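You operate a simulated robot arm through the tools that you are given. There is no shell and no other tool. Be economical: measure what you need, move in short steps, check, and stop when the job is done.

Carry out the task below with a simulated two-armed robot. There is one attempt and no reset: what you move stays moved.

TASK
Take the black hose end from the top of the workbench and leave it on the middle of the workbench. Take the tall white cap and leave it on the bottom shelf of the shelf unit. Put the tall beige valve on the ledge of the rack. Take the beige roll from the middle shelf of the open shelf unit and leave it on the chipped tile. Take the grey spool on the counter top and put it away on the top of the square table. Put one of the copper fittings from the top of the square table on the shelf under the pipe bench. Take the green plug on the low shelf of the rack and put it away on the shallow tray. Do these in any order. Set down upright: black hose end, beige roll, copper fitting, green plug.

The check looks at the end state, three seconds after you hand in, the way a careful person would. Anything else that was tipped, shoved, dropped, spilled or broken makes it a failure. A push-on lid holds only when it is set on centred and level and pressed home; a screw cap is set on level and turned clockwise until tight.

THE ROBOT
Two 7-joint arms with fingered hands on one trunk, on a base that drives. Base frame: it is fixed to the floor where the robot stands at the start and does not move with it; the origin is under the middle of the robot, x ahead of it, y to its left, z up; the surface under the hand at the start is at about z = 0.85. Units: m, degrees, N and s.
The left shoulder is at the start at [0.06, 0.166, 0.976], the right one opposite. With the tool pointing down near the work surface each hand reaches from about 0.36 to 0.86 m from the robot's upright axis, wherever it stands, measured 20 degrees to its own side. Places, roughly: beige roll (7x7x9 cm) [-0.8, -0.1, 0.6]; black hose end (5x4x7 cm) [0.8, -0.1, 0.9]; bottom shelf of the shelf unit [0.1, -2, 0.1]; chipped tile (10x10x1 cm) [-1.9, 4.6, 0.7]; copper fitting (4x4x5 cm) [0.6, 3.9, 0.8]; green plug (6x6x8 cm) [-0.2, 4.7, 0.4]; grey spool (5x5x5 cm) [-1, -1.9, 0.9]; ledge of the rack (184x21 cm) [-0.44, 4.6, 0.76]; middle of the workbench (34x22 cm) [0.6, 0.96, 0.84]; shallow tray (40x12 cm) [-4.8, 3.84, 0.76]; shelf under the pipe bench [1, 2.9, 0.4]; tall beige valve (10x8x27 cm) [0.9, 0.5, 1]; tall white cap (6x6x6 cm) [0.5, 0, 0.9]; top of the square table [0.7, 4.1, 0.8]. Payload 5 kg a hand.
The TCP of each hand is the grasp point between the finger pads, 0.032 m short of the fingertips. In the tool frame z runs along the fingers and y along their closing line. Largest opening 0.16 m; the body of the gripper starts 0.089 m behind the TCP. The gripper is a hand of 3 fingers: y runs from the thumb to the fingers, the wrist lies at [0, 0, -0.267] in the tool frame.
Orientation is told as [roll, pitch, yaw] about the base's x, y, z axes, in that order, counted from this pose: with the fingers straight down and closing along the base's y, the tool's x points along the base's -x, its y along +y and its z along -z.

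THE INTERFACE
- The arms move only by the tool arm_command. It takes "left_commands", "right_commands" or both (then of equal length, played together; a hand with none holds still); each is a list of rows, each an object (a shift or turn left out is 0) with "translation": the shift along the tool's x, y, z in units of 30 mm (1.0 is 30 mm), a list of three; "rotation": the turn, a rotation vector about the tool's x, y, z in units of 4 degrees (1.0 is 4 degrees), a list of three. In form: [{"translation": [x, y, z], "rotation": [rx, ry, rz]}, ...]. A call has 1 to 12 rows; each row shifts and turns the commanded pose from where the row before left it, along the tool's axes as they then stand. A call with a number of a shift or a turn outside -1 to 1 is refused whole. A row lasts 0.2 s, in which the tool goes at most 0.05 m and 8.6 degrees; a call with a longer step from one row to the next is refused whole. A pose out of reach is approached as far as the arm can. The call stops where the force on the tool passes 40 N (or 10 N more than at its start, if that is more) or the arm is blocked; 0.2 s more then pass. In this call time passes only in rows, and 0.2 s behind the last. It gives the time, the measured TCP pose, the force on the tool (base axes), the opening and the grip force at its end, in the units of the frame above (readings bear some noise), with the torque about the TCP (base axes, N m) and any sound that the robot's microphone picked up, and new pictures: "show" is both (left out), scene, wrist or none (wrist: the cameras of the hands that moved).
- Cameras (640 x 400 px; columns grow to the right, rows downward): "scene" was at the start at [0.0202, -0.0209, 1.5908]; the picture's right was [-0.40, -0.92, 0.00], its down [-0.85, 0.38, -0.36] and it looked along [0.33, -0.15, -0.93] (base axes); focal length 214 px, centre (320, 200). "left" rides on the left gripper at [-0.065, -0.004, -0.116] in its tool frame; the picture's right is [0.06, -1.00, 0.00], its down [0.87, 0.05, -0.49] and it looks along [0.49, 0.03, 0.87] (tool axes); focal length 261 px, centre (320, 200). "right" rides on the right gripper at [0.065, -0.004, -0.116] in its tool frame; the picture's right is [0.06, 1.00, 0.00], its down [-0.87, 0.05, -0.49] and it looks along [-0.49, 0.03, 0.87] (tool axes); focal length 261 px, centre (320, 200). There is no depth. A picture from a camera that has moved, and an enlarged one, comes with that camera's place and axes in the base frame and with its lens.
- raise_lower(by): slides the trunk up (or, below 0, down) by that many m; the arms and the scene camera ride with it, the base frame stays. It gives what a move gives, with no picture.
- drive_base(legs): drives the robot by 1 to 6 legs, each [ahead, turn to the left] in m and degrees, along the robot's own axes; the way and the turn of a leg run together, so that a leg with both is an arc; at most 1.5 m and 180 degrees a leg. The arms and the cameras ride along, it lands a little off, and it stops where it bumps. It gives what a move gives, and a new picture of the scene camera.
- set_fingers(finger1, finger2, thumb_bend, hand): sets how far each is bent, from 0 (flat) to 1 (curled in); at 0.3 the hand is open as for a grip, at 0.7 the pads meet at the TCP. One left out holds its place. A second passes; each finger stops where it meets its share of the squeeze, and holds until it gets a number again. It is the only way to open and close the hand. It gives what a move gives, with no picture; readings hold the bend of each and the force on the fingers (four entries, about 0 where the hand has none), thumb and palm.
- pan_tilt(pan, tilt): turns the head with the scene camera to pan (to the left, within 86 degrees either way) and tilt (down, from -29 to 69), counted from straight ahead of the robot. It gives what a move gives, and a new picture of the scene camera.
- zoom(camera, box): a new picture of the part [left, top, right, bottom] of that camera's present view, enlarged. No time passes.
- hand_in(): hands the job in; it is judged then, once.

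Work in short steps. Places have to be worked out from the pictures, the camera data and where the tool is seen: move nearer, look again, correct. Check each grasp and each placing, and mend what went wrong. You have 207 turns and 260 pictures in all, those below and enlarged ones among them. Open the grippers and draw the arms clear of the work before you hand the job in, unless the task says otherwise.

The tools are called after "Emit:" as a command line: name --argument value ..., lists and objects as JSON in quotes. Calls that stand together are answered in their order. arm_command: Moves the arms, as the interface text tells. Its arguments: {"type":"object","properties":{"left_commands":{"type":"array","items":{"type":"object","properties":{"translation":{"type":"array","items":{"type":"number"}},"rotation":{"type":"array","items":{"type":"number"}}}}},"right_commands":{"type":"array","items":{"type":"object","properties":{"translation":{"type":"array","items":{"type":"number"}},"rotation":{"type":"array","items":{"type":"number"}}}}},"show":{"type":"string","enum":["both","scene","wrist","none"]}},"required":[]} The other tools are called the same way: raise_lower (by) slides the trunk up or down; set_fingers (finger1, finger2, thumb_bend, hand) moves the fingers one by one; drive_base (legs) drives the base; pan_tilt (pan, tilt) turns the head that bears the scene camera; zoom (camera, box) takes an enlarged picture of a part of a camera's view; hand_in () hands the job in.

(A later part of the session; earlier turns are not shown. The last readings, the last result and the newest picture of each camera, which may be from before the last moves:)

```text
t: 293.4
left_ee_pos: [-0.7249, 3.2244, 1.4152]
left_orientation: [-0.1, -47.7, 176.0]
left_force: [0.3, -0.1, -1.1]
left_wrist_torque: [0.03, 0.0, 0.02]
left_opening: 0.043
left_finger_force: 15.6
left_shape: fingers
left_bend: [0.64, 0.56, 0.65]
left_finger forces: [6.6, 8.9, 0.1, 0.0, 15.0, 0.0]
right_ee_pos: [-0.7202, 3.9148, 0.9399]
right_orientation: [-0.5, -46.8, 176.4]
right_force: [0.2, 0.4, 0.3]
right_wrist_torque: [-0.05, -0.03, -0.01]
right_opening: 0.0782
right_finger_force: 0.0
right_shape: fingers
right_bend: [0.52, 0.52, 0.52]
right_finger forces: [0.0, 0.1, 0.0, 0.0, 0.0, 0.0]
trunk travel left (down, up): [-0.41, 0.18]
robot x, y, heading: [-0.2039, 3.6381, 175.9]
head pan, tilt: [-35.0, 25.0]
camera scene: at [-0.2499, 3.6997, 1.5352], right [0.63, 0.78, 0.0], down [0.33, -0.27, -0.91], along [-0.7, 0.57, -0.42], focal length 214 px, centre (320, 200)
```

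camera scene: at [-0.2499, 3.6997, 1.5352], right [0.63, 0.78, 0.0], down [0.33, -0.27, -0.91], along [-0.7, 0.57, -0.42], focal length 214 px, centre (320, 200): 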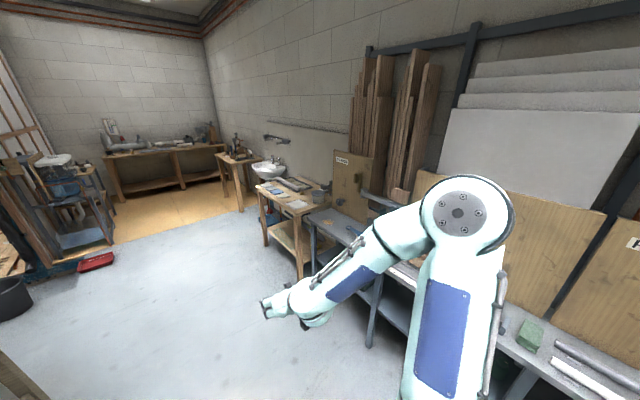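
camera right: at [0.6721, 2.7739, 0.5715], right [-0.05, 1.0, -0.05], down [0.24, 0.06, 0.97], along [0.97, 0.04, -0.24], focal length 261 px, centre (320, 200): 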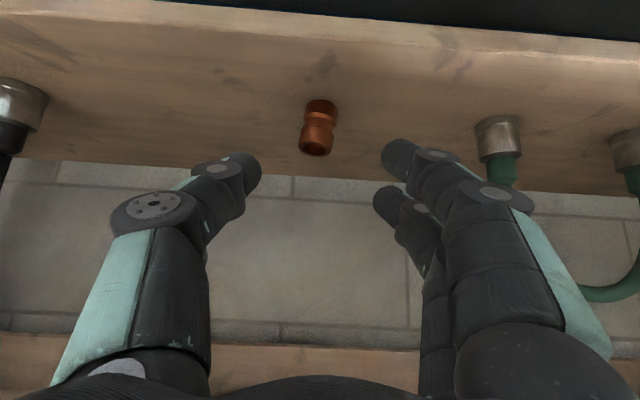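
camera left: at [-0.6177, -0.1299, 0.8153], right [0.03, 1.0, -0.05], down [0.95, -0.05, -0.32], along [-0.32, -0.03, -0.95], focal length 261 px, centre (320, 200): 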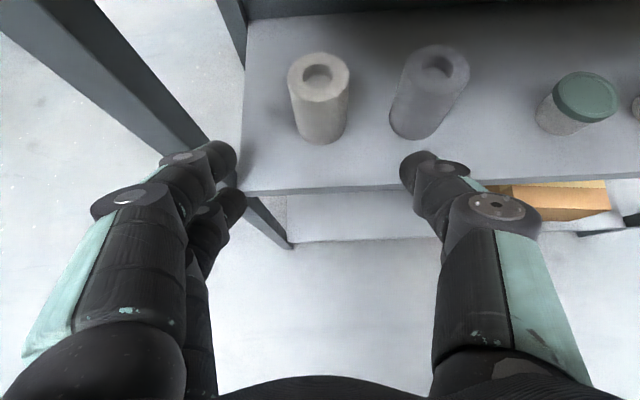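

Way is clear. Drive along the rack to the tile table and face it.

Emit:
drive_base --legs '[[1.48, 0], [0, -86]]'

Emit:
pan_tilt --pan 10 --tilt 45

```text
t: 304.8
left_ee_pos: [-2.1295, 4.3046, 1.4155]
left_orientation: [-0.2, -47.7, 85.2]
left_force: [0.5, -0.5, -1.4]
left_wrist_torque: [-0.04, -0.02, 0.02]
left_opening: 0.0428
left_finger_force: 15.1
left_shape: fingers
left_bend: [0.64, 0.56, 0.65]
left_finger forces: [7.4, 8.5, 0.0, 0.1, 14.7, 0.0]
right_ee_pos: [-1.4373, 4.2917, 0.9399]
right_orientation: [-0.5, -46.8, 85.7]
right_force: [0.6, 0.1, 0.5]
right_wrist_torque: [0.01, -0.02, -0.02]
right_opening: 0.0785
right_finger_force: 0.1
right_shape: fingers
right_bend: [0.52, 0.52, 0.52]
right_finger forces: [0.0, 0.0, 0.0, 0.1, 0.0, 0.1]
trunk travel left (down, up): [-0.41, 0.18]
robot x, y, heading: [-1.7164, 3.7842, 85.3]
head pan, tilt: [-35.0, 25.0]
camera scene: at [-1.6622, 3.8241, 1.5352], right [0.77, -0.64, 0.0], down [-0.27, -0.32, -0.91], along [0.58, 0.7, -0.42], focal length 214 px, centre (320, 200)
```

scene: 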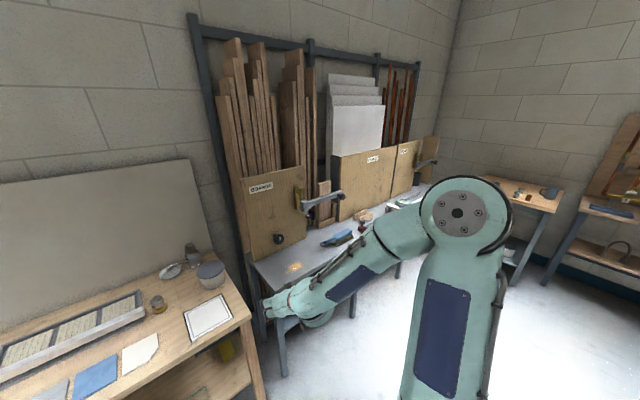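

```text
t: 305.9
left_ee_pos: [-2.129, 4.3039, 1.4151]
left_orientation: [-0.1, -47.6, 85.2]
left_force: [-0.8, 0.3, -1.0]
left_wrist_torque: [0.0, -0.05, 0.03]
left_opening: 0.0429
left_finger_force: 15.7
left_shape: fingers
left_bend: [0.64, 0.56, 0.65]
left_finger forces: [7.4, 8.5, 0.0, 0.0, 14.9, 0.0]
right_ee_pos: [-1.4381, 4.2919, 0.9399]
right_orientation: [-0.6, -46.7, 85.6]
right_force: [0.2, -0.4, -1.2]
right_wrist_torque: [-0.02, 0.01, 0.0]
right_opening: 0.0787
right_finger_force: 0.1
right_shape: fingers
right_bend: [0.52, 0.52, 0.52]
right_finger forces: [0.1, 0.0, 0.1, 0.1, 0.0, 0.0]
trunk travel left (down, up): [-0.41, 0.18]
robot x, y, heading: [-1.7199, 3.7804, 85.0]
head pan, tilt: [10.0, 45.0]
camera scene: at [-1.7286, 3.8342, 1.5047], right [1.0, 0.09, 0.0], down [0.06, -0.7, -0.71], along [-0.06, 0.7, -0.71], focal length 214 px, centre (320, 200)
```

scene: 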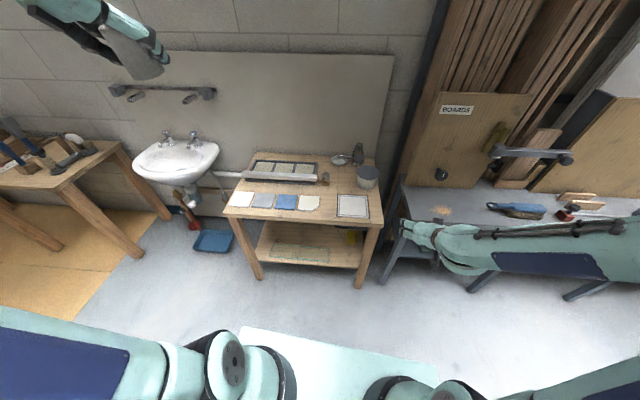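

Emit:
zoom --camera "scene" --box '[210, 140, 400, 250]'

```text
3.37 times, centred on (305, 195) of scene
camera zoom: at [-1.7286, 3.8342, 1.5047], right [1.0, 0.09, 0.0], down [0.06, -0.7, -0.71], along [-0.06, 0.7, -0.71], focal length 722 px, centre (370, 217)
```

zoom: 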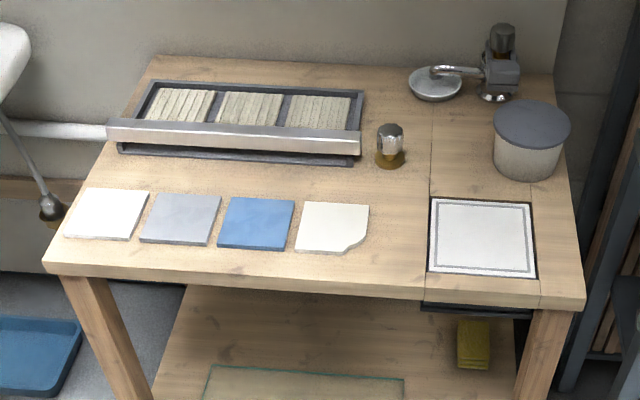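

The chipped (cream) tile is at about [-1.85, 4.575]. I drive 0.12 m closer, then bring the left hand over it at safe height.

Emit:
drive_base --legs '[[0.12, 0]]'

Emit:
arm_command --left_commands '[{"translation": [0.5, -0.75, 0.8]}, {"translation": [0.5, -0.75, 0.8]}, {"translation": [0.5, -0.75, 0.8]}, {"translation": [0.5, -0.75, 0.8]}, {"translation": [0.5, -0.75, 0.8]}, {"translation": [0.5, -0.75, 0.8]}, {"translation": [0.5, -0.75, 0.8]}, {"translation": [0.5, -0.75, 0.8]}, {"translation": [0.5, -0.75, 0.8]}, {"translation": [0.5, -0.75, 0.8]}, {"translation": [0.5, -0.75, 0.8]}, {"translation": [0.5, -0.75, 0.8]}]' --show "both"

```text
t: 307.2
left_ee_pos: [-2.1179, 4.4288, 1.4155]
left_orientation: [-0.1, -47.6, 85.3]
left_force: [-0.5, -0.2, -0.8]
left_wrist_torque: [0.01, -0.03, 0.03]
left_opening: 0.0427
left_finger_force: 16.0
left_shape: fingers
left_bend: [0.64, 0.56, 0.65]
left_finger forces: [7.4, 8.5, 0.0, 0.0, 14.8, 0.0]
right_ee_pos: [-1.4263, 4.4121, 0.9378]
right_orientation: [-0.6, -46.8, 85.7]
right_force: [0.1, -0.5, -0.7]
right_wrist_torque: [-0.01, 0.02, 0.0]
right_opening: 0.0782
right_finger_force: 0.1
right_shape: fingers
right_bend: [0.52, 0.52, 0.52]
right_finger forces: [0.1, 0.1, 0.1, 0.1, 0.0, 0.0]
trunk travel left (down, up): [-0.41, 0.18]
robot x, y, heading: [-1.7073, 3.9023, 85.2]
head pan, tilt: [10.0, 45.0]
camera scene: at [-1.7183, 3.9572, 1.5045], right [1.0, 0.09, 0.0], down [0.06, -0.71, -0.71], along [-0.06, 0.7, -0.71], focal length 214 px, centre (320, 200)
```

scene: 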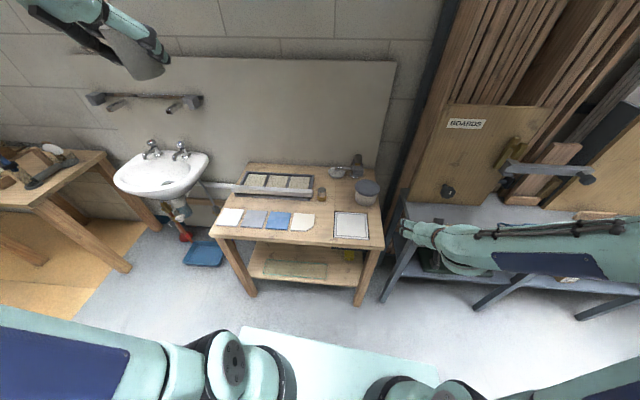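

```text
t: 309.8
left_ee_pos: [-1.8422, 4.494, 1.0886]
left_orientation: [-0.2, -47.7, 85.4]
left_force: [0.7, 0.9, -0.9]
left_wrist_torque: [-0.05, 0.0, 0.01]
left_opening: 0.0424
left_finger_force: 15.3
left_shape: fingers
left_bend: [0.64, 0.56, 0.65]
left_finger forces: [7.2, 8.8, 0.1, 0.0, 15.0, 0.0]
right_ee_pos: [-1.4279, 4.4126, 0.9395]
right_orientation: [-0.6, -46.7, 85.6]
right_force: [-0.2, 1.0, -0.3]
right_wrist_torque: [-0.03, -0.04, -0.03]
right_opening: 0.0784
right_finger_force: 0.0
right_shape: fingers
right_bend: [0.52, 0.52, 0.52]
right_finger forces: [0.0, 0.1, 0.0, 0.0, 0.0, 0.1]
trunk travel left (down, up): [-0.41, 0.18]
robot x, y, heading: [-1.7096, 3.8967, 85.1]
head pan, tilt: [10.0, 45.0]
camera scene: at [-1.7185, 3.9568, 1.5046], right [1.0, 0.09, 0.0], down [0.06, -0.7, -0.71], along [-0.06, 0.7, -0.71], focal length 214 px, centre (320, 200)
camera left: at [-1.8436, 4.4525, 1.2131], right [0.99, -0.13, -0.04], down [-0.13, -0.94, -0.31], along [0.0, 0.31, -0.95], focal length 261 px, centre (320, 200)
```

scene: 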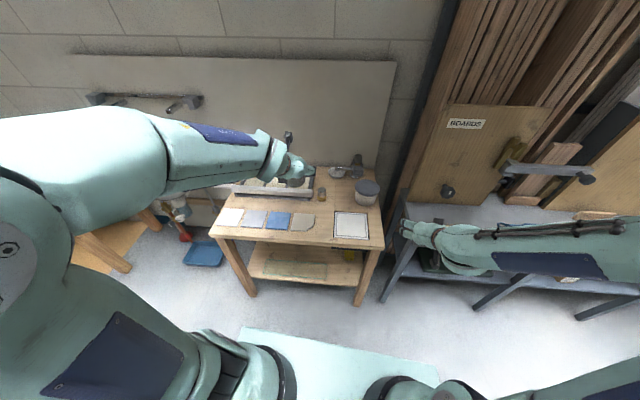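
left: 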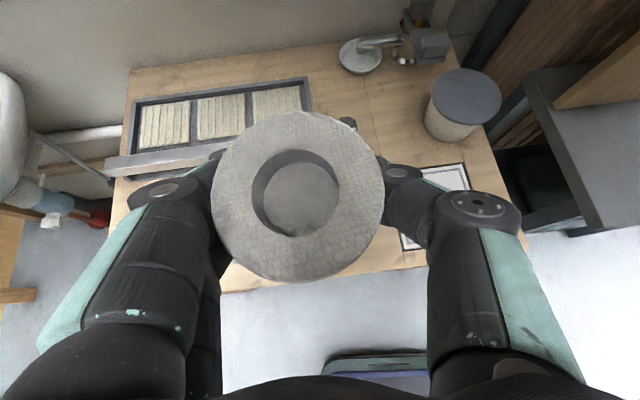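

Roll is upright in the hand; its centre is about 9 mm left and 6 mm back of the TCP. Tile centre ≈[-1.85, 4.562], top ≈0.745. Lower to just above.

Emit:
arm_command --left_commands '[{"translation": [0.48, 0.02, 0.84]}, {"translation": [0.48, 0.02, 0.84]}, {"translation": [0.48, 0.02, 0.84]}, {"translation": [0.48, 0.02, 0.84]}, {"translation": [0.48, 0.02, 0.84]}, {"translation": [0.48, 0.02, 0.84]}, {"translation": [0.48, 0.02, 0.84]}, {"translation": [0.48, 0.02, 0.84]}]' --show "both"

Emit:
zoom --camera "scene" --box '[210, 160, 390, 270]'

```text
t: 311.6
left_ee_pos: [-1.842, 4.5662, 0.867]
left_orientation: [-0.1, -47.8, 85.3]
left_force: [0.1, 0.3, -1.4]
left_wrist_torque: [-0.01, -0.03, -0.01]
left_opening: 0.042
left_finger_force: 14.9
left_shape: fingers
left_bend: [0.64, 0.56, 0.65]
left_finger forces: [6.7, 8.8, 0.0, 0.0, 14.5, 0.0]
right_ee_pos: [-1.4275, 4.4133, 0.9393]
right_orientation: [-0.4, -46.7, 85.6]
right_force: [-0.4, 0.3, -0.6]
right_wrist_torque: [-0.02, -0.01, -0.04]
right_opening: 0.0787
right_finger_force: 0.1
right_shape: fingers
right_bend: [0.52, 0.52, 0.52]
right_finger forces: [0.0, 0.1, 0.0, 0.0, 0.0, 0.1]
trunk travel left (down, up): [-0.41, 0.18]
robot x, y, heading: [-1.7097, 3.9044, 85.2]
head pan, tilt: [10.0, 45.0]
camera scene: at [-1.7179, 3.9559, 1.5046], right [1.0, 0.09, 0.0], down [0.06, -0.7, -0.71], along [-0.06, 0.7, -0.71], focal length 214 px, centre (320, 200)
camera left: at [-1.8428, 4.524, 0.9913], right [0.99, -0.13, -0.04], down [-0.13, -0.94, -0.31], along [0.0, 0.32, -0.95], focal length 261 px, centre (320, 200)
```

scene: 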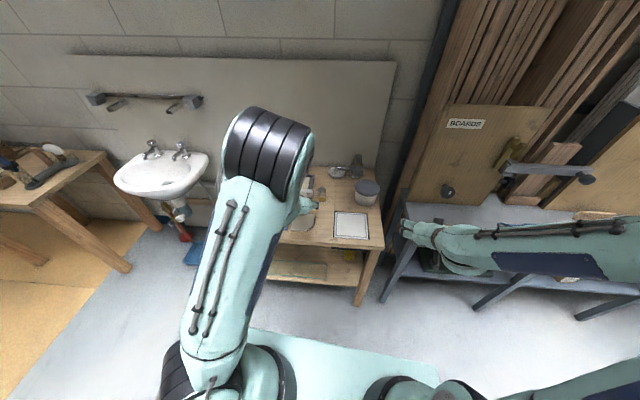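
left: 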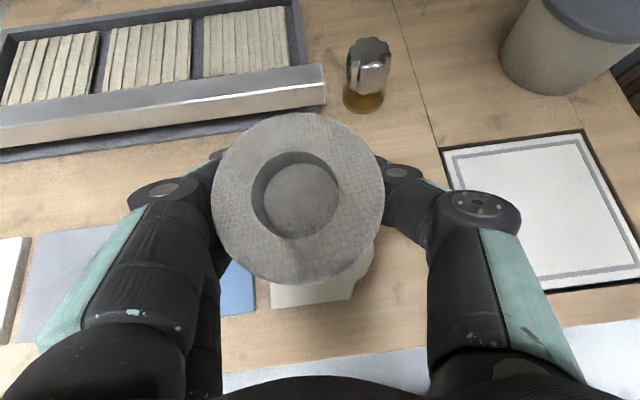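

```text
3.56 times, centred on (300, 215) of scene
camera zoom: at [-1.7179, 3.9559, 1.5046], right [1.0, 0.09, 0.0], down [0.06, -0.7, -0.71], along [-0.06, 0.7, -0.71], focal length 763 px, centre (391, 147)
```

zoom: 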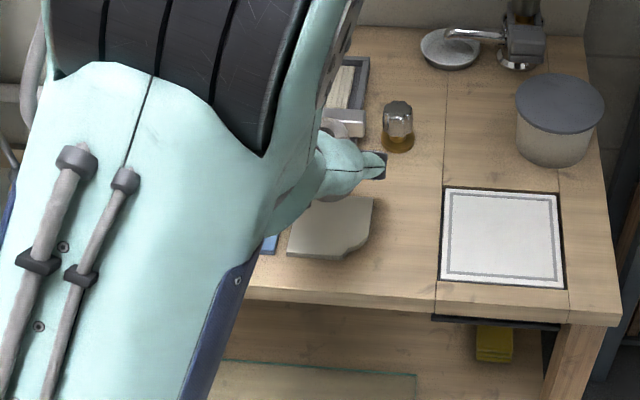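

Tile spans x -1.897…-1.795, y 4.515…4.615; the roll's centre is right over its middle. Lower straight down to contact.

Emit:
arm_command --left_commands '[{"translation": [0.37, -0.05, 0.335]}, {"translation": [0.37, -0.05, 0.335]}, {"translation": [0.25, 0, 0.22]}, {"translation": [0.12, 0, 0.11]}, {"translation": [0.1, 0, 0.09]}, {"translation": [0.1, 0, 0.09]}, {"translation": [0.1, 0, 0.09]}, {"translation": [0.1, 0, 0.09]}]' --show "wrist"

```text
t: 313.4
left_ee_pos: [-1.8375, 4.5677, 0.8054]
left_orientation: [-0.1, -47.6, 85.2]
left_force: [-0.4, -0.4, -1.4]
left_wrist_torque: [0.02, -0.03, 0.03]
left_opening: 0.0419
left_finger_force: 14.7
left_shape: fingers
left_bend: [0.64, 0.56, 0.65]
left_finger forces: [6.7, 8.8, 0.0, 0.1, 14.5, 0.0]
right_ee_pos: [-1.4277, 4.4124, 0.9383]
right_orientation: [-0.5, -46.8, 85.6]
right_force: [-0.6, 0.2, -0.6]
right_wrist_torque: [0.0, 0.01, 0.02]
right_opening: 0.0788
right_finger_force: 0.1
right_shape: fingers
right_bend: [0.52, 0.52, 0.52]
right_finger forces: [0.1, 0.0, 0.1, 0.0, 0.0, 0.0]
trunk travel left (down, up): [-0.41, 0.18]
robot x, y, heading: [-1.7069, 3.9031, 85.0]
head pan, tilt: [10.0, 45.0]
camera left: at [-1.8378, 4.5252, 0.9308], right [0.99, -0.13, -0.05], down [-0.13, -0.94, -0.31], along [0.0, 0.32, -0.95], focal length 261 px, centre (320, 200)
```

left: 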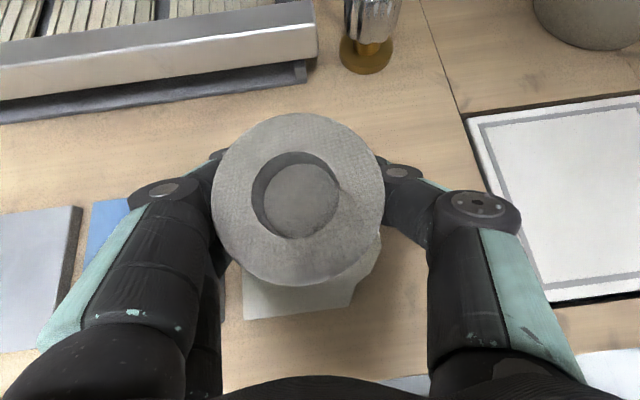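

Emit:
arm_command --left_commands '[{"translation": [0.1, 0, 0.09]}, {"translation": [0.08, 0, 0.07]}, {"translation": [0.08, 0, 0.07]}, {"translation": [0.08, 0, 0.07]}, {"translation": [0.06, 0, 0.055]}]' --show "none"

```text
t: 314.6
left_ee_pos: [-1.8359, 4.5662, 0.7928]
left_orientation: [-0.1, -47.9, 85.1]
left_force: [-0.6, 3.2, 14.7]
left_wrist_torque: [0.13, 0.56, -0.09]
left_opening: 0.0419
left_finger_force: 19.5
left_shape: fingers
left_bend: [0.63, 0.56, 0.65]
left_finger forces: [8.8, 15.5, 0.0, 0.1, 15.1, 0.0]
right_ee_pos: [-1.4256, 4.4127, 0.9397]
right_orientation: [-0.6, -46.8, 85.7]
right_force: [-0.3, 0.1, 0.5]
right_wrist_torque: [-0.01, 0.0, 0.03]
right_opening: 0.0784
right_finger_force: 0.1
right_shape: fingers
right_bend: [0.52, 0.52, 0.52]
right_finger forces: [0.1, 0.0, 0.0, 0.0, 0.0, 0.0]
trunk travel left (down, up): [-0.41, 0.18]
robot x, y, heading: [-1.705, 3.9011, 85.5]
head pan, tilt: [10.0, 45.0]
```

Contact at 15 N. Release.

Emit:
set_fingers --hand "left" --finger1 0.52 --finger2 0.48 --thumb_bend 0.54

Emit:
arm_command --left_commands '[{"translation": [0, 0, -0.3]}, {"translation": [0, 0, -0.9]}, {"translation": [0, 0, -0.9]}, {"translation": [-0.3, 0, -0.9]}, {"translation": [-0.3, 0, -0.9]}, {"translation": [-0.5, 0, -0.9]}]' --show "both"

```text
t: 315.6
left_ee_pos: [-1.8357, 4.5656, 0.7937]
left_orientation: [-0.1, -47.9, 85.2]
left_force: [5.1, 3.4, 21.6]
left_wrist_torque: [0.59, 0.66, -0.25]
left_opening: 0.0742
left_finger_force: 11.3
left_shape: fingers
left_bend: [0.52, 0.54, 0.54]
left_finger forces: [0.1, 21.8, 0.0, 0.0, 0.1, 0.0]
right_ee_pos: [-1.426, 4.4116, 0.9399]
right_orientation: [-0.6, -46.8, 85.6]
right_force: [-0.6, 0.4, -0.9]
right_wrist_torque: [0.01, 0.0, -0.01]
right_opening: 0.0786
right_finger_force: 0.0
right_shape: fingers
right_bend: [0.52, 0.52, 0.52]
right_finger forces: [0.0, 0.0, 0.0, 0.0, 0.1, 0.0]
trunk travel left (down, up): [-0.41, 0.18]
robot x, y, heading: [-1.7096, 3.9037, 85.0]
head pan, tilt: [10.0, 45.0]
```

```text
t: 317.0
left_ee_pos: [-1.8414, 4.4809, 0.9134]
left_orientation: [-0.1, -47.7, 85.2]
left_force: [-0.4, 0.4, -0.1]
left_wrist_torque: [0.02, 0.02, 0.01]
left_opening: 0.0749
left_finger_force: 0.0
left_shape: fingers
left_bend: [0.52, 0.48, 0.54]
left_finger forces: [0.1, 0.0, 0.0, 0.0, 0.1, 0.1]
right_ee_pos: [-1.428, 4.412, 0.9388]
right_orientation: [-0.6, -46.8, 85.7]
right_force: [0.1, -0.2, -0.7]
right_wrist_torque: [-0.02, -0.01, -0.03]
right_opening: 0.0788
right_finger_force: 0.1
right_shape: fingers
right_bend: [0.52, 0.52, 0.52]
right_finger forces: [0.2, 0.0, 0.1, 0.0, 0.0, 0.1]
trunk travel left (down, up): [-0.41, 0.18]
robot x, y, heading: [-1.7081, 3.9054, 85.3]
head pan, tilt: [10.0, 45.0]
camera scene: at [-1.7184, 3.955, 1.5046], right [1.0, 0.09, 0.0], down [0.06, -0.7, -0.71], along [-0.06, 0.7, -0.71], focal length 214 px, centre (320, 200)
camera left: at [-1.8426, 4.4386, 1.0383], right [0.99, -0.13, -0.05], down [-0.13, -0.94, -0.31], along [0.0, 0.31, -0.95], focal length 261 px, centre (320, 200)
```

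scene: 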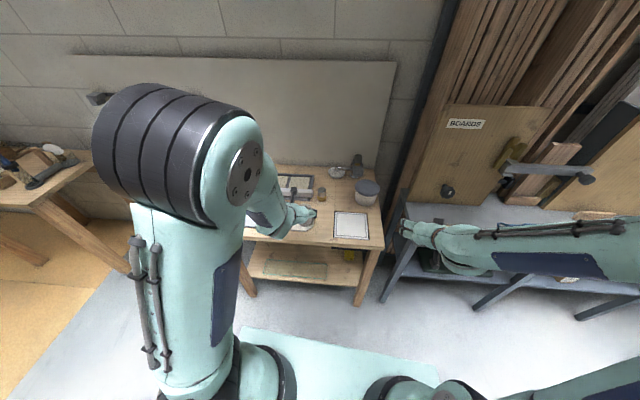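
left: 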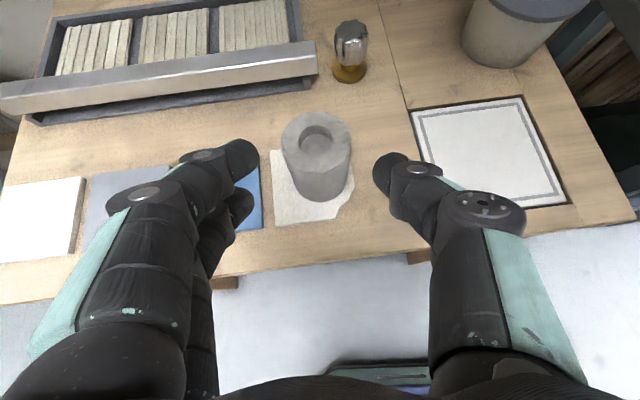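

Roll stands well on the chipped tile. Now pull the left arm up and back, and drive to the rack for the green plug.

Emit:
arm_command --left_commands '[{"translation": [-0.25, 0.3, -0.97]}, {"translation": [-0.25, 0.3, -0.97]}, {"translation": [-0.25, 0.3, -0.97]}, {"translation": [-0.25, 0.3, -0.97]}, {"translation": [-0.25, 0.3, -0.97]}, {"translation": [-0.25, 0.3, -0.97]}, {"translation": [-0.25, 0.3, -0.97]}, {"translation": [-0.25, 0.3, -0.97]}, {"translation": [-0.25, 0.3, -0.97]}, {"translation": [-0.25, 0.3, -0.97]}, {"translation": [-0.25, 0.3, -0.97]}, {"translation": [-0.25, 0.3, -0.97]}]' --show "none"

Emit:
drive_base --legs '[[-0.28, 0], [0, -85], [1.24, 0], [0, 90]]'

Emit:
raise_lower --by -0.4

Emit:
pan_tilt --pan -15 --tilt 35

```text
t: 319.6
left_ee_pos: [-1.9703, 4.2957, 1.215]
left_orientation: [-0.1, -47.7, 85.1]
left_force: [0.0, -0.3, 0.1]
left_wrist_torque: [-0.05, 0.02, -0.01]
left_opening: 0.0748
left_finger_force: 0.0
left_shape: fingers
left_bend: [0.52, 0.48, 0.54]
left_finger forces: [0.0, 0.1, 0.0, 0.0, 0.0, 0.0]
right_ee_pos: [-1.4273, 4.4125, 0.9401]
right_orientation: [-0.5, -46.8, 85.6]
right_force: [-0.3, -1.0, 0.4]
right_wrist_torque: [0.02, 0.02, -0.02]
right_opening: 0.0783
right_finger_force: 0.0
right_shape: fingers
right_bend: [0.52, 0.52, 0.52]
right_finger forces: [0.0, 0.1, 0.1, 0.1, 0.0, 0.0]
trunk travel left (down, up): [-0.41, 0.18]
robot x, y, heading: [-1.7073, 3.905, 85.0]
head pan, tilt: [10.0, 45.0]
```

```text
t: 334.9
left_ee_pos: [-0.8168, 4.0078, 1.2141]
left_orientation: [-0.2, -47.7, 90.2]
left_force: [0.0, -0.1, 0.2]
left_wrist_torque: [0.01, 0.04, -0.01]
left_opening: 0.075
left_finger_force: 0.2
left_shape: fingers
left_bend: [0.52, 0.48, 0.54]
left_finger forces: [0.0, 0.0, 0.0, 0.0, 0.0, 0.1]
right_ee_pos: [-0.2863, 4.1704, 0.9391]
right_orientation: [-0.5, -46.8, 90.6]
right_force: [1.0, 0.1, -0.3]
right_wrist_torque: [-0.01, 0.03, -0.01]
right_opening: 0.0786
right_finger_force: 0.2
right_shape: fingers
right_bend: [0.52, 0.52, 0.52]
right_finger forces: [0.1, 0.0, 0.0, 0.0, 0.0, 0.0]
trunk travel left (down, up): [-0.41, 0.18]
robot x, y, heading: [-0.5241, 3.64, 90.1]
head pan, tilt: [10.0, 45.0]
camera scene: at [-0.5365, 3.69, 1.5046], right [0.98, 0.18, 0.0], down [0.12, -0.7, -0.71], along [-0.12, 0.7, -0.71], focal length 214 px, centre (320, 200)
```

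scene: 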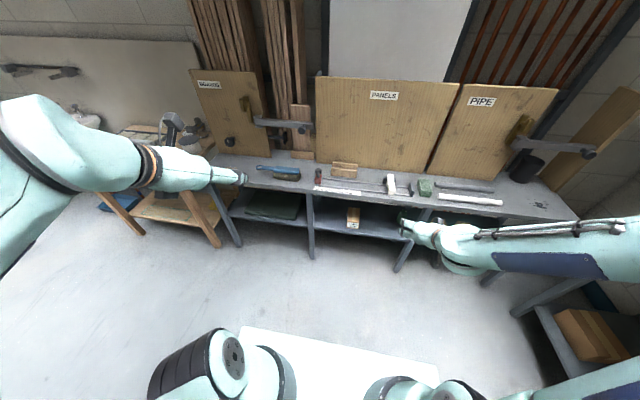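

```text
t: 338.9
left_ee_pos: [-0.8228, 4.0258, 0.8681]
left_orientation: [-5.5, -42.3, 92.5]
left_force: [-2.4, 1.2, -1.7]
left_wrist_torque: [0.05, -0.16, -0.15]
left_opening: 0.0751
left_finger_force: 0.1
left_shape: fingers
left_bend: [0.52, 0.48, 0.54]
left_finger forces: [0.0, 0.0, 0.0, 0.0, 0.0, 0.0]
right_ee_pos: [-0.2902, 4.1724, 0.6301]
right_orientation: [-0.8, -46.4, 91.0]
right_force: [-1.2, 1.9, -0.1]
right_wrist_torque: [-0.05, -0.13, -0.14]
right_opening: 0.079
right_finger_force: 0.0
right_shape: fingers
right_bend: [0.52, 0.52, 0.52]
right_finger forces: [0.0, 0.0, 0.1, 0.1, 0.1, 0.0]
trunk travel left (down, up): [-0.106, 0.484]
robot x, y, heading: [-0.5226, 3.6388, 90.4]
head pan, tilt: [10.0, 45.0]
stopped: the arm was blocked; the commanded pose is now the measured one
```

```text
t: 339.8
left_ee_pos: [-0.8176, 4.0224, 0.8777]
left_orientation: [-5.1, -42.6, 92.1]
left_force: [0.1, -0.1, -0.1]
left_wrist_torque: [0.01, 0.02, 0.01]
left_opening: 0.0752
left_finger_force: 0.0
left_shape: fingers
left_bend: [0.52, 0.48, 0.54]
left_finger forces: [0.0, 0.1, 0.0, 0.1, 0.0, 0.1]
right_ee_pos: [-0.2866, 4.1701, 0.636]
right_orientation: [-0.4, -46.8, 90.5]
right_force: [0.5, 0.3, 0.5]
right_wrist_torque: [0.02, 0.0, 0.0]
right_opening: 0.0788
right_finger_force: 0.1
right_shape: fingers
right_bend: [0.52, 0.52, 0.52]
right_finger forces: [0.0, 0.1, 0.0, 0.0, 0.0, 0.0]
trunk travel left (down, up): [-0.106, 0.484]
robot x, y, heading: [-0.5188, 3.6368, 90.1]
head pan, tilt: [-15.0, 35.0]
camera scene: at [-0.4996, 3.695, 1.2157], right [0.97, -0.26, 0.0], down [-0.15, -0.55, -0.82], along [0.21, 0.79, -0.57], focal length 214 px, centre (320, 200)
```

scene: 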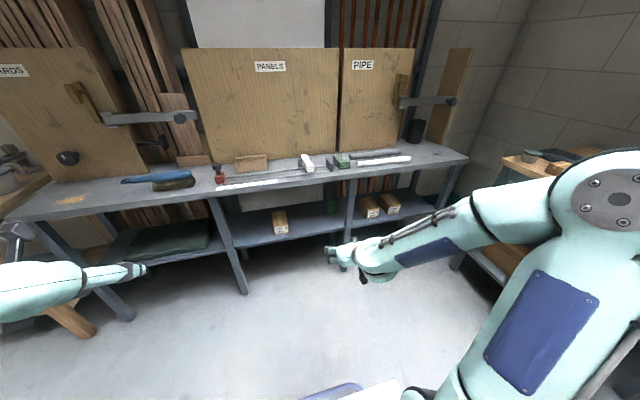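

The left arm met something (likely its own base) while lowering; nothing else is near. The low shelf is visible; zoom for the green plug.

Emit:
zoom --camera "scene" --box '[210, 130, 450, 280]'

```text
2.67 times, centred on (330, 205) of scene
camera zoom: at [-0.4996, 3.695, 1.2157], right [0.97, -0.26, 0.0], down [-0.15, -0.55, -0.82], along [0.21, 0.79, -0.57], focal length 572 px, centre (293, 187)
```

zoom: 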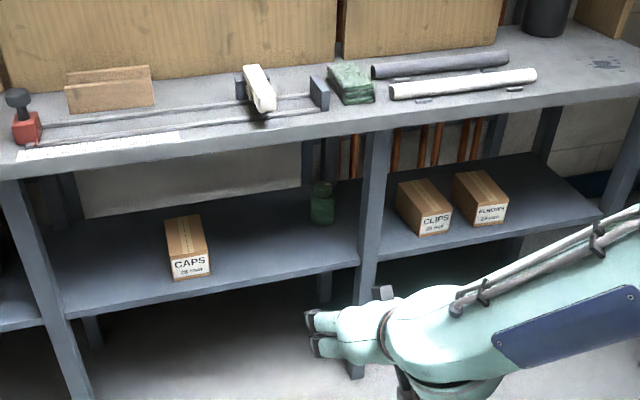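

The plug stands at about [-0.158, 4.71], right behind a rack post at x≈-0.14, so I must come obliquely from the left, using the left hand (elbow outward). I reorient both arms here: left pitched 55° and yawed 35° right; right back to vertical and aside.

Emit:
arm_command --left_commands '[{"rotation": [-0.43, -1, 0]}, {"rotation": [-0.43, -1, 0]}, {"rotation": [-0.43, -1, 0]}, {"rotation": [0.79, 0, 0.55]}, {"rotation": [0.79, 0, 0.55]}, {"rotation": [0.79, 0, 0.55]}, {"rotation": [0.79, 0, 0.55]}, {"rotation": [0.79, 0, 0.55]}, {"rotation": [0.79, 0, 0.55]}, {"rotation": [0.79, 0, 0.55]}, {"rotation": [0.79, 0, 0.55]}, {"rotation": [0.79, 0, 0.55]}]' --right_commands '[{"translation": [0.3, -0.61, -0.3], "rotation": [0, 0.98, 0]}, {"translation": [0.3, -0.61, -0.3], "rotation": [0, 0.98, 0]}, {"translation": [0.3, -0.61, -0.3], "rotation": [0, 0.98, 0]}, {"translation": [0.4, -0.61, -0.2], "rotation": [0, 0.98, 0]}, {"translation": [0.4, -0.61, -0.2], "rotation": [0, 0.98, 0]}, {"translation": [0.4, -0.61, -0.2], "rotation": [0, 0.98, 0]}, {"translation": [0.4, -0.61, -0.2], "rotation": [0, 0.98, 0]}, {"translation": [0.4, -0.61, -0.1], "rotation": [0, 0.98, 0]}, {"translation": [0.4, -0.61, -0.1], "rotation": [0, 0.98, 0]}, {"translation": [0.4, -0.61, 0], "rotation": [0, 0.98, 0]}, {"translation": [0.4, -0.61, 0], "rotation": [0, 0.98, 0]}, {"translation": [0.4, -0.61, 0], "rotation": [0, 0.98, 0]}]' --show "scene"

```text
t: 342.4
left_ee_pos: [-0.8174, 4.0229, 0.8773]
left_orientation: [-1.0, -54.8, 58.6]
left_force: [-0.7, 0.3, -0.1]
left_wrist_torque: [-0.01, 0.02, -0.02]
left_opening: 0.0753
left_finger_force: 0.0
left_shape: fingers
left_bend: [0.52, 0.48, 0.54]
left_finger forces: [0.1, 0.0, 0.0, 0.0, 0.0, 0.0]
right_ee_pos: [-0.0662, 4.02, 0.6293]
right_orientation: [-0.2, 0.4, 90.2]
right_force: [-0.8, -0.8, 0.0]
right_wrist_torque: [0.0, -0.02, 0.03]
right_opening: 0.0788
right_finger_force: 0.1
right_shape: fingers
right_bend: [0.52, 0.52, 0.52]
right_finger forces: [0.2, 0.0, 0.1, 0.0, 0.0, 0.0]
trunk travel left (down, up): [-0.106, 0.484]
robot x, y, heading: [-0.5229, 3.6358, 90.2]
head pan, tilt: [-15.0, 35.0]
camera scene: at [-0.4996, 3.695, 1.2158], right [0.97, -0.26, 0.0], down [-0.15, -0.55, -0.82], along [0.21, 0.79, -0.57], focal length 214 px, centre (320, 200)
```

scene: 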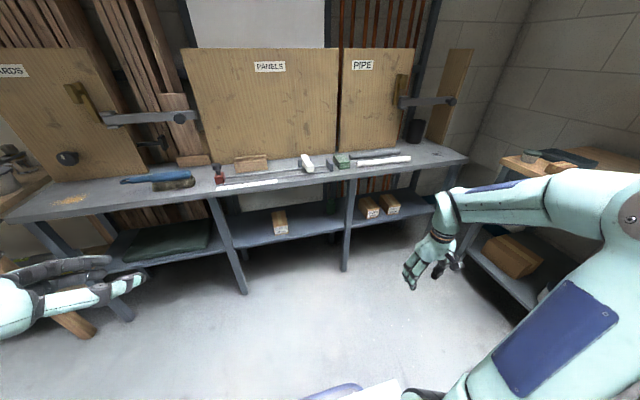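

Both arms took the new poses. Drive to about [-0.2, 3.98] facing the rack.

Emit:
drive_base --legs '[[0, -90], [0.32, 0], [0, 90], [0.33, 0]]'

Emit:
raise_lower --by -0.08

Emit:
zoom --camera "left" --box '[0, 0, 640, 400]'

```text
t: 354.1
left_ee_pos: [-0.5221, 4.3373, 0.8775]
left_orientation: [-0.9, -54.9, 59.6]
left_force: [0.5, 0.3, 0.5]
left_wrist_torque: [-0.01, 0.0, -0.01]
left_opening: 0.075
left_finger_force: 0.1
left_shape: fingers
left_bend: [0.52, 0.48, 0.54]
left_finger forces: [0.0, 0.0, 0.0, 0.0, 0.0, 0.0]
right_ee_pos: [0.2291, 4.3443, 0.6294]
right_orientation: [-0.4, 0.3, 91.1]
right_force: [0.1, 0.9, -0.1]
right_wrist_torque: [0.03, 0.05, -0.02]
right_opening: 0.0786
right_finger_force: 0.1
right_shape: fingers
right_bend: [0.52, 0.52, 0.52]
right_finger forces: [0.0, 0.0, 0.0, 0.1, 0.1, 0.0]
trunk travel left (down, up): [-0.106, 0.484]
robot x, y, heading: [-0.2195, 3.9558, 91.1]
head pan, tilt: [-15.0, 35.0]
camera scene: at [-0.1997, 4.0132, 1.2158], right [0.97, -0.24, 0.0], down [-0.14, -0.56, -0.82], along [0.2, 0.79, -0.57], focal length 214 px, centre (320, 200)
```

scene: 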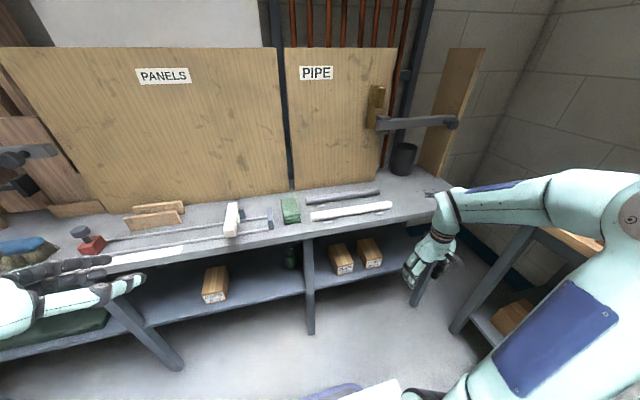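

```text
t: 355.3
left_ee_pos: [-0.5233, 4.336, 0.797]
left_orientation: [-1.1, -54.8, 59.6]
left_force: [-1.0, 0.3, 0.3]
left_wrist_torque: [-0.02, 0.0, 0.0]
left_opening: 0.0749
left_finger_force: 0.0
left_shape: fingers
left_bend: [0.52, 0.48, 0.54]
left_finger forces: [0.0, 0.0, 0.0, 0.1, 0.0, 0.0]
right_ee_pos: [0.2289, 4.3457, 0.5493]
right_orientation: [-0.3, 0.3, 91.1]
right_force: [0.6, -1.4, -0.7]
right_wrist_torque: [0.02, -0.01, -0.02]
right_opening: 0.0787
right_finger_force: 0.1
right_shape: fingers
right_bend: [0.52, 0.52, 0.52]
right_finger forces: [0.0, 0.1, 0.0, 0.1, 0.0, 0.0]
trunk travel left (down, up): [-0.026, 0.564]
robot x, y, heading: [-0.219, 3.9564, 90.9]
head pan, tilt: [-15.0, 35.0]
```

```text
1.00 times, centred on (320, 200) of left (not enlarged: the box is as wide or as high as the picture)
camera zoom: at [-0.5512, 4.2858, 0.9167], right [0.84, -0.55, -0.04], down [-0.51, -0.75, -0.43], along [0.2, 0.38, -0.9], focal length 261 px, centre (320, 200)
```

zoom: 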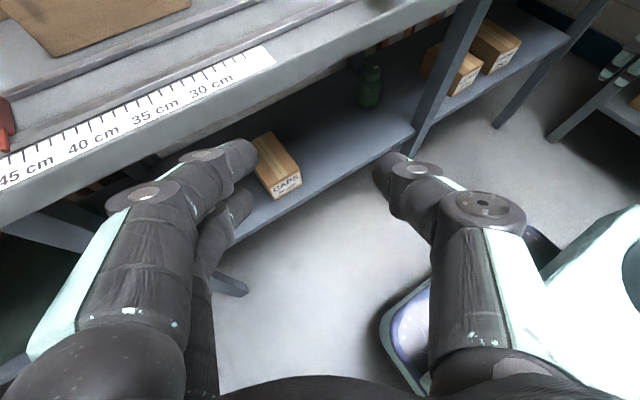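

Triangulated: plug at about [-0.178, 4.66], base z≈0.395; post edge at x≈-0.155, y≈4.5. Lower the left hand in front of the ledge, then go to the pre-approach point.

Emit:
arm_command --left_commands '[{"translation": [0.8, -0.3, 0.55]}, {"translation": [0.8, -0.3, 0.55]}, {"translation": [0.8, -0.3, 0.55]}, {"translation": [0.8, -0.3, 0.55]}, {"translation": [0.8, -0.3, 0.55]}, {"translation": [0.8, -0.3, 0.55]}, {"translation": [-0.63, -0.43, 0.97]}, {"translation": [-0.63, -0.43, 0.97]}, {"translation": [-0.63, -0.43, 0.97]}, {"translation": [-0.63, -0.43, 0.97]}, {"translation": [-0.63, -0.43, 0.97]}, {"translation": [-0.63, -0.43, 0.97]}]' --show "wrist"

```text
t: 358.1
left_ee_pos: [-0.4635, 4.4899, 0.6221]
left_orientation: [-4.4, -49.9, 76.8]
left_force: [0.3, -1.1, 1.2]
left_wrist_torque: [0.02, -0.04, -0.03]
left_opening: 0.0751
left_finger_force: 0.1
left_shape: fingers
left_bend: [0.52, 0.48, 0.54]
left_finger forces: [0.0, 0.0, 0.0, 0.0, 0.0, 0.0]
left hand out of reach, approached as far as the arm can: row 4, 5, 6, 7
right_ee_pos: [0.2288, 4.3449, 0.5492]
right_orientation: [-0.4, 0.3, 91.1]
right_force: [0.2, -0.8, -0.5]
right_wrist_torque: [0.0, -0.04, 0.01]
right_opening: 0.0785
right_finger_force: 0.0
right_shape: fingers
right_bend: [0.52, 0.52, 0.52]
right_finger forces: [0.0, 0.0, 0.1, 0.0, 0.0, 0.1]
trunk travel left (down, up): [-0.026, 0.564]
robot x, y, heading: [-0.2189, 3.9564, 91.0]
head pan, tilt: [-15.0, 35.0]
stopped in row 12 (left hand): the arm was blocked; the commanded pose is now the measured one
camera left: at [-0.4814, 4.4451, 0.7444], right [0.95, -0.32, 0.0], down [-0.3, -0.89, -0.35], along [0.12, 0.33, -0.94], focal length 261 px, centre (320, 200)
```

left: 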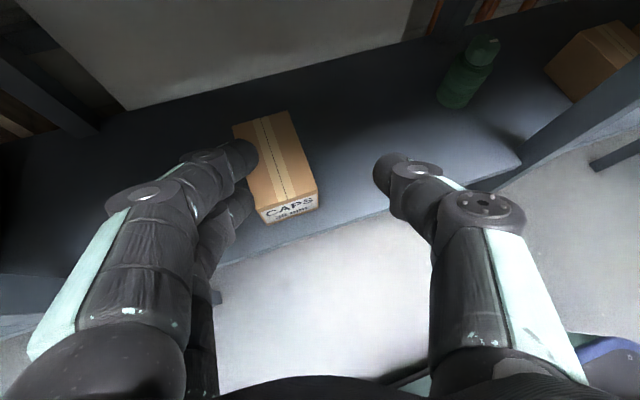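

The arm hit its limit in that twisted pose. Instead I'll turn the robot itself: back out, reposition left, and face the plug at heading 60° with the hand straight.

Emit:
drive_base --legs '[[-0.22, 0], [0, 60], [0.2, 0], [0, -91]]'

Emit:
arm_command --left_commands '[{"rotation": [-0.95, 0, -0.56]}, {"rotation": [-0.95, 0, -0.56]}, {"rotation": [-0.95, 0, -0.56]}, {"rotation": [-0.95, 0, -0.56]}]' --show "wrist"

```text
t: 367.6
left_ee_pos: [-0.3268, 4.4245, 0.6213]
left_orientation: [-4.4, -49.9, 45.7]
left_force: [-0.5, 0.0, -0.4]
left_wrist_torque: [0.04, 0.01, 0.0]
left_opening: 0.0751
left_finger_force: 0.1
left_shape: fingers
left_bend: [0.52, 0.48, 0.54]
left_finger forces: [0.0, 0.1, 0.1, 0.0, 0.0, 0.0]
right_ee_pos: [0.1939, 3.9429, 0.5501]
right_orientation: [-0.4, 0.3, 60.2]
right_force: [-0.7, -0.7, -0.5]
right_wrist_torque: [-0.01, 0.02, -0.03]
right_opening: 0.0792
right_finger_force: 0.0
right_shape: fingers
right_bend: [0.52, 0.52, 0.52]
right_finger forces: [0.0, 0.1, 0.1, 0.1, 0.0, 0.0]
trunk travel left (down, up): [-0.026, 0.564]
robot x, y, heading: [-0.3905, 3.8418, 60.0]
head pan, tilt: [-15.0, 35.0]
camera scene: at [-0.3452, 3.8795, 1.1358], right [0.71, -0.71, 0.0], down [-0.41, -0.41, -0.82], along [0.58, 0.58, -0.57], focal length 214 px, centre (320, 200)
```

scene: 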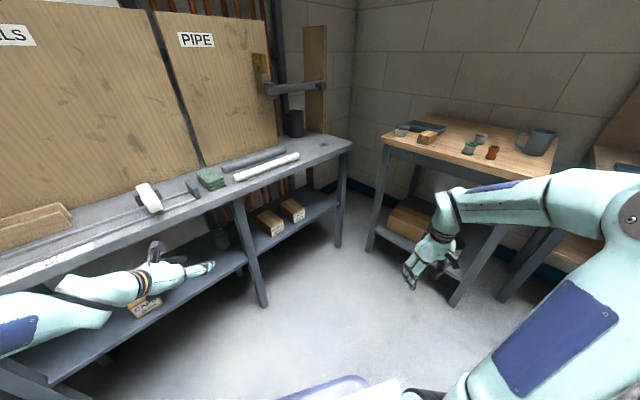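

```text
t: 368.6
left_ee_pos: [-0.3255, 4.4248, 0.6209]
left_orientation: [0.3, -49.7, 59.5]
left_force: [0.0, -0.5, -0.3]
left_wrist_torque: [0.01, 0.0, -0.05]
left_opening: 0.075
left_finger_force: 0.1
left_shape: fingers
left_bend: [0.52, 0.48, 0.54]
left_finger forces: [0.0, 0.1, 0.1, 0.0, 0.0, 0.0]
right_ee_pos: [0.1943, 3.9428, 0.5485]
right_orientation: [-0.4, 0.3, 60.2]
right_force: [-0.1, 0.1, 0.5]
right_wrist_torque: [0.0, -0.01, -0.02]
right_opening: 0.0797
right_finger_force: 0.0
right_shape: fingers
right_bend: [0.52, 0.52, 0.52]
right_finger forces: [0.0, 0.0, 0.0, 0.1, 0.0, 0.0]
trunk travel left (down, up): [-0.026, 0.564]
robot x, y, heading: [-0.393, 3.8409, 60.0]
head pan, tilt: [-15.0, 35.0]
camera left: at [-0.3458, 4.3821, 0.7448], right [0.84, -0.54, -0.05], down [-0.52, -0.78, -0.34], along [0.14, 0.32, -0.94], focal length 261 px, centre (320, 200)
```

left: 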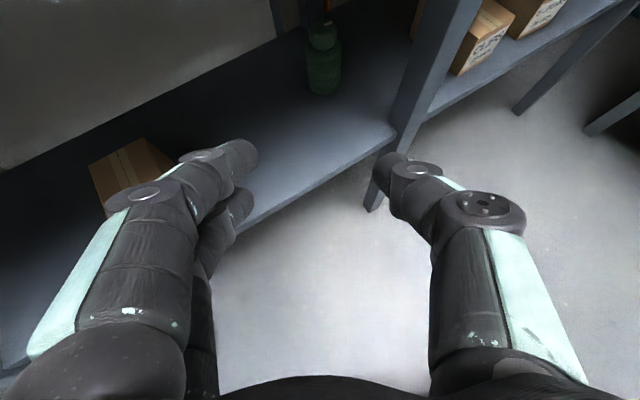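

Now straight and aligned with the plug. Lower 10 cm to clear the ledge, then drive in 14 cm.

Emit:
arm_command --left_commands '[{"translation": [0.85, 0, 0.72]}, {"translation": [0.85, 0, 0.72]}, {"translation": [0.85, 0, 0.72]}]' --show "none"

Emit:
drive_base --legs '[[0.14, 0]]'

Emit:
zoom --camera "left" --box '[0, 0, 640, 400]'

```text
t: 369.4
left_ee_pos: [-0.3184, 4.437, 0.5266]
left_orientation: [0.2, -49.6, 59.7]
left_force: [0.2, -0.4, -1.1]
left_wrist_torque: [0.0, 0.01, 0.02]
left_opening: 0.0752
left_finger_force: 0.0
left_shape: fingers
left_bend: [0.52, 0.48, 0.54]
left_finger forces: [0.0, 0.0, 0.0, 0.0, 0.0, 0.0]
left hand out of reach, approached as far as the arm can: row 2, 3
right_ee_pos: [0.1927, 3.9438, 0.5495]
right_orientation: [-0.5, 0.2, 60.1]
right_force: [0.3, -0.1, -0.1]
right_wrist_torque: [0.04, 0.0, 0.01]
right_opening: 0.0791
right_finger_force: 0.0
right_shape: fingers
right_bend: [0.52, 0.52, 0.52]
right_finger forces: [0.0, 0.1, 0.0, 0.0, 0.0, 0.0]
trunk travel left (down, up): [-0.026, 0.564]
robot x, y, heading: [-0.3894, 3.8399, 60.2]
head pan, tilt: [-15.0, 35.0]
```

```text
t: 370.8
left_ee_pos: [-0.2508, 4.5569, 0.5267]
left_orientation: [0.4, -49.6, 59.6]
left_force: [0.1, -0.6, 0.0]
left_wrist_torque: [0.01, -0.02, -0.01]
left_opening: 0.075
left_finger_force: 0.0
left_shape: fingers
left_bend: [0.52, 0.48, 0.54]
left_finger forces: [0.0, 0.0, 0.0, 0.0, 0.1, 0.1]
right_ee_pos: [0.2628, 4.0648, 0.5502]
right_orientation: [-0.5, 0.3, 60.2]
right_force: [-0.2, 0.9, 0.0]
right_wrist_torque: [0.04, -0.01, 0.0]
right_opening: 0.0792
right_finger_force: 0.1
right_shape: fingers
right_bend: [0.52, 0.52, 0.52]
right_finger forces: [0.0, 0.0, 0.1, 0.1, 0.1, 0.0]
trunk travel left (down, up): [-0.026, 0.564]
robot x, y, heading: [-0.3179, 3.9637, 60.1]
head pan, tilt: [-15.0, 35.0]
camera scene: at [-0.2758, 3.9999, 1.1358], right [0.71, -0.71, 0.0], down [-0.41, -0.41, -0.82], along [0.58, 0.58, -0.57], focal length 214 px, centre (320, 200)
```

scene: 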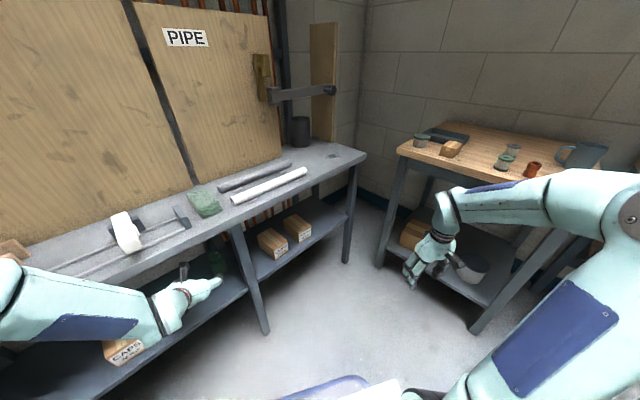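

```text
1.00 times, centred on (320, 200) of left (not enlarged: the box is as wide or as high as the picture)
camera zoom: at [-0.2709, 4.5153, 0.65], right [0.84, -0.54, -0.05], down [-0.52, -0.78, -0.34], along [0.14, 0.32, -0.94], focal length 261 px, centre (320, 200)
```

zoom: 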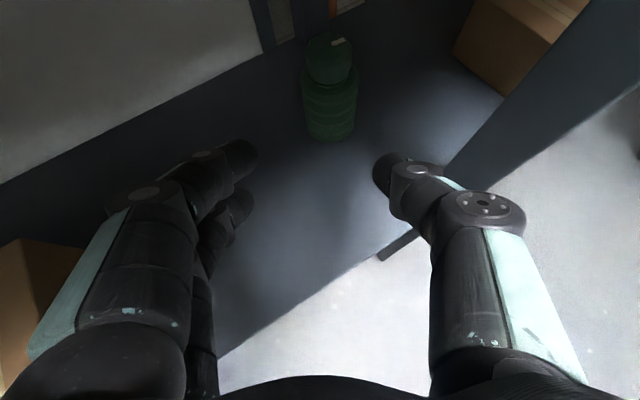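

Plug centred nearly perfectly (7 mm right). I go part by arm, part by base, to avoid the arm's limit.

Emit:
arm_command --left_commands '[{"translation": [-0.1, -0.15, 0.9]}, {"translation": [-0.1, -0.1, 0.9]}]' --show "none"

Emit:
drive_base --legs '[[0.085, 0]]'

Emit:
zoom --camera "left" --box '[0, 0, 640, 400]'

```text
t: 371.4
left_ee_pos: [-0.222, 4.5958, 0.4958]
left_orientation: [0.3, -49.6, 59.6]
left_force: [0.2, 0.3, 0.3]
left_wrist_torque: [-0.02, -0.02, -0.04]
left_opening: 0.075
left_finger_force: 0.0
left_shape: fingers
left_bend: [0.52, 0.48, 0.54]
left_finger forces: [0.0, 0.0, 0.1, 0.1, 0.1, 0.0]
right_ee_pos: [0.2632, 4.0642, 0.5498]
right_orientation: [-0.4, 0.2, 60.2]
right_force: [-0.4, 1.2, 0.0]
right_wrist_torque: [0.04, -0.01, 0.01]
right_opening: 0.0793
right_finger_force: 0.1
right_shape: fingers
right_bend: [0.52, 0.52, 0.52]
right_finger forces: [0.0, 0.1, 0.0, 0.1, 0.1, 0.0]
trunk travel left (down, up): [-0.026, 0.564]
robot x, y, heading: [-0.3206, 3.9628, 60.0]
head pan, tilt: [-15.0, 35.0]
```

```text
t: 372.4
left_ee_pos: [-0.1987, 4.6271, 0.4893]
left_orientation: [0.1, -48.1, 59.6]
left_force: [0.9, 1.3, 0.8]
left_wrist_torque: [-0.01, 0.02, -0.01]
left_opening: 0.0751
left_finger_force: 0.1
left_shape: fingers
left_bend: [0.52, 0.48, 0.54]
left_finger forces: [0.0, 0.0, 0.0, 0.0, 0.0, 0.2]
right_ee_pos: [0.2904, 4.1143, 0.5484]
right_orientation: [-0.3, 0.2, 60.5]
right_force: [0.6, -0.5, 0.6]
right_wrist_torque: [0.01, 0.0, -0.01]
right_opening: 0.0789
right_finger_force: 0.1
right_shape: fingers
right_bend: [0.52, 0.52, 0.52]
right_finger forces: [0.1, 0.0, 0.0, 0.0, 0.0, 0.0]
trunk travel left (down, up): [-0.026, 0.564]
robot x, y, heading: [-0.2936, 4.0101, 60.5]
head pan, tilt: [-15.0, 35.0]
stopped in leg 1: the robot was blocked; the commanded pose is now the measured one
camera scene: at [-0.2484, 4.0461, 1.1357], right [0.71, -0.7, 0.0], down [-0.4, -0.41, -0.82], along [0.57, 0.58, -0.57], focal length 214 px, centre (320, 200)
```

scene: 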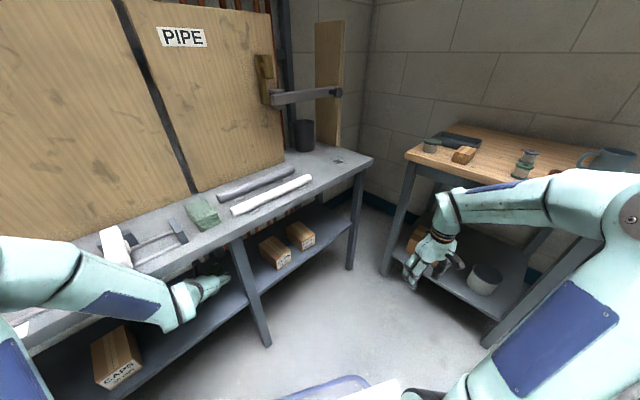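

```text
1.00 times, centred on (320, 200) of left (not enlarged: the box is as wide or as high as the picture)
camera zoom: at [-0.2185, 4.588, 0.6137], right [0.84, -0.54, -0.05], down [-0.53, -0.79, -0.32], along [0.14, 0.29, -0.95], focal length 261 px, centre (320, 200)
```

zoom: 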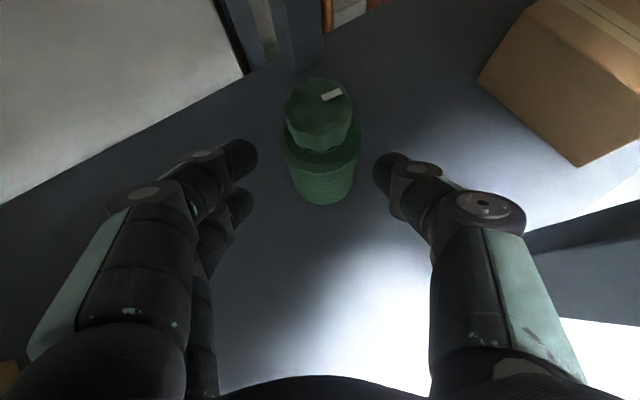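

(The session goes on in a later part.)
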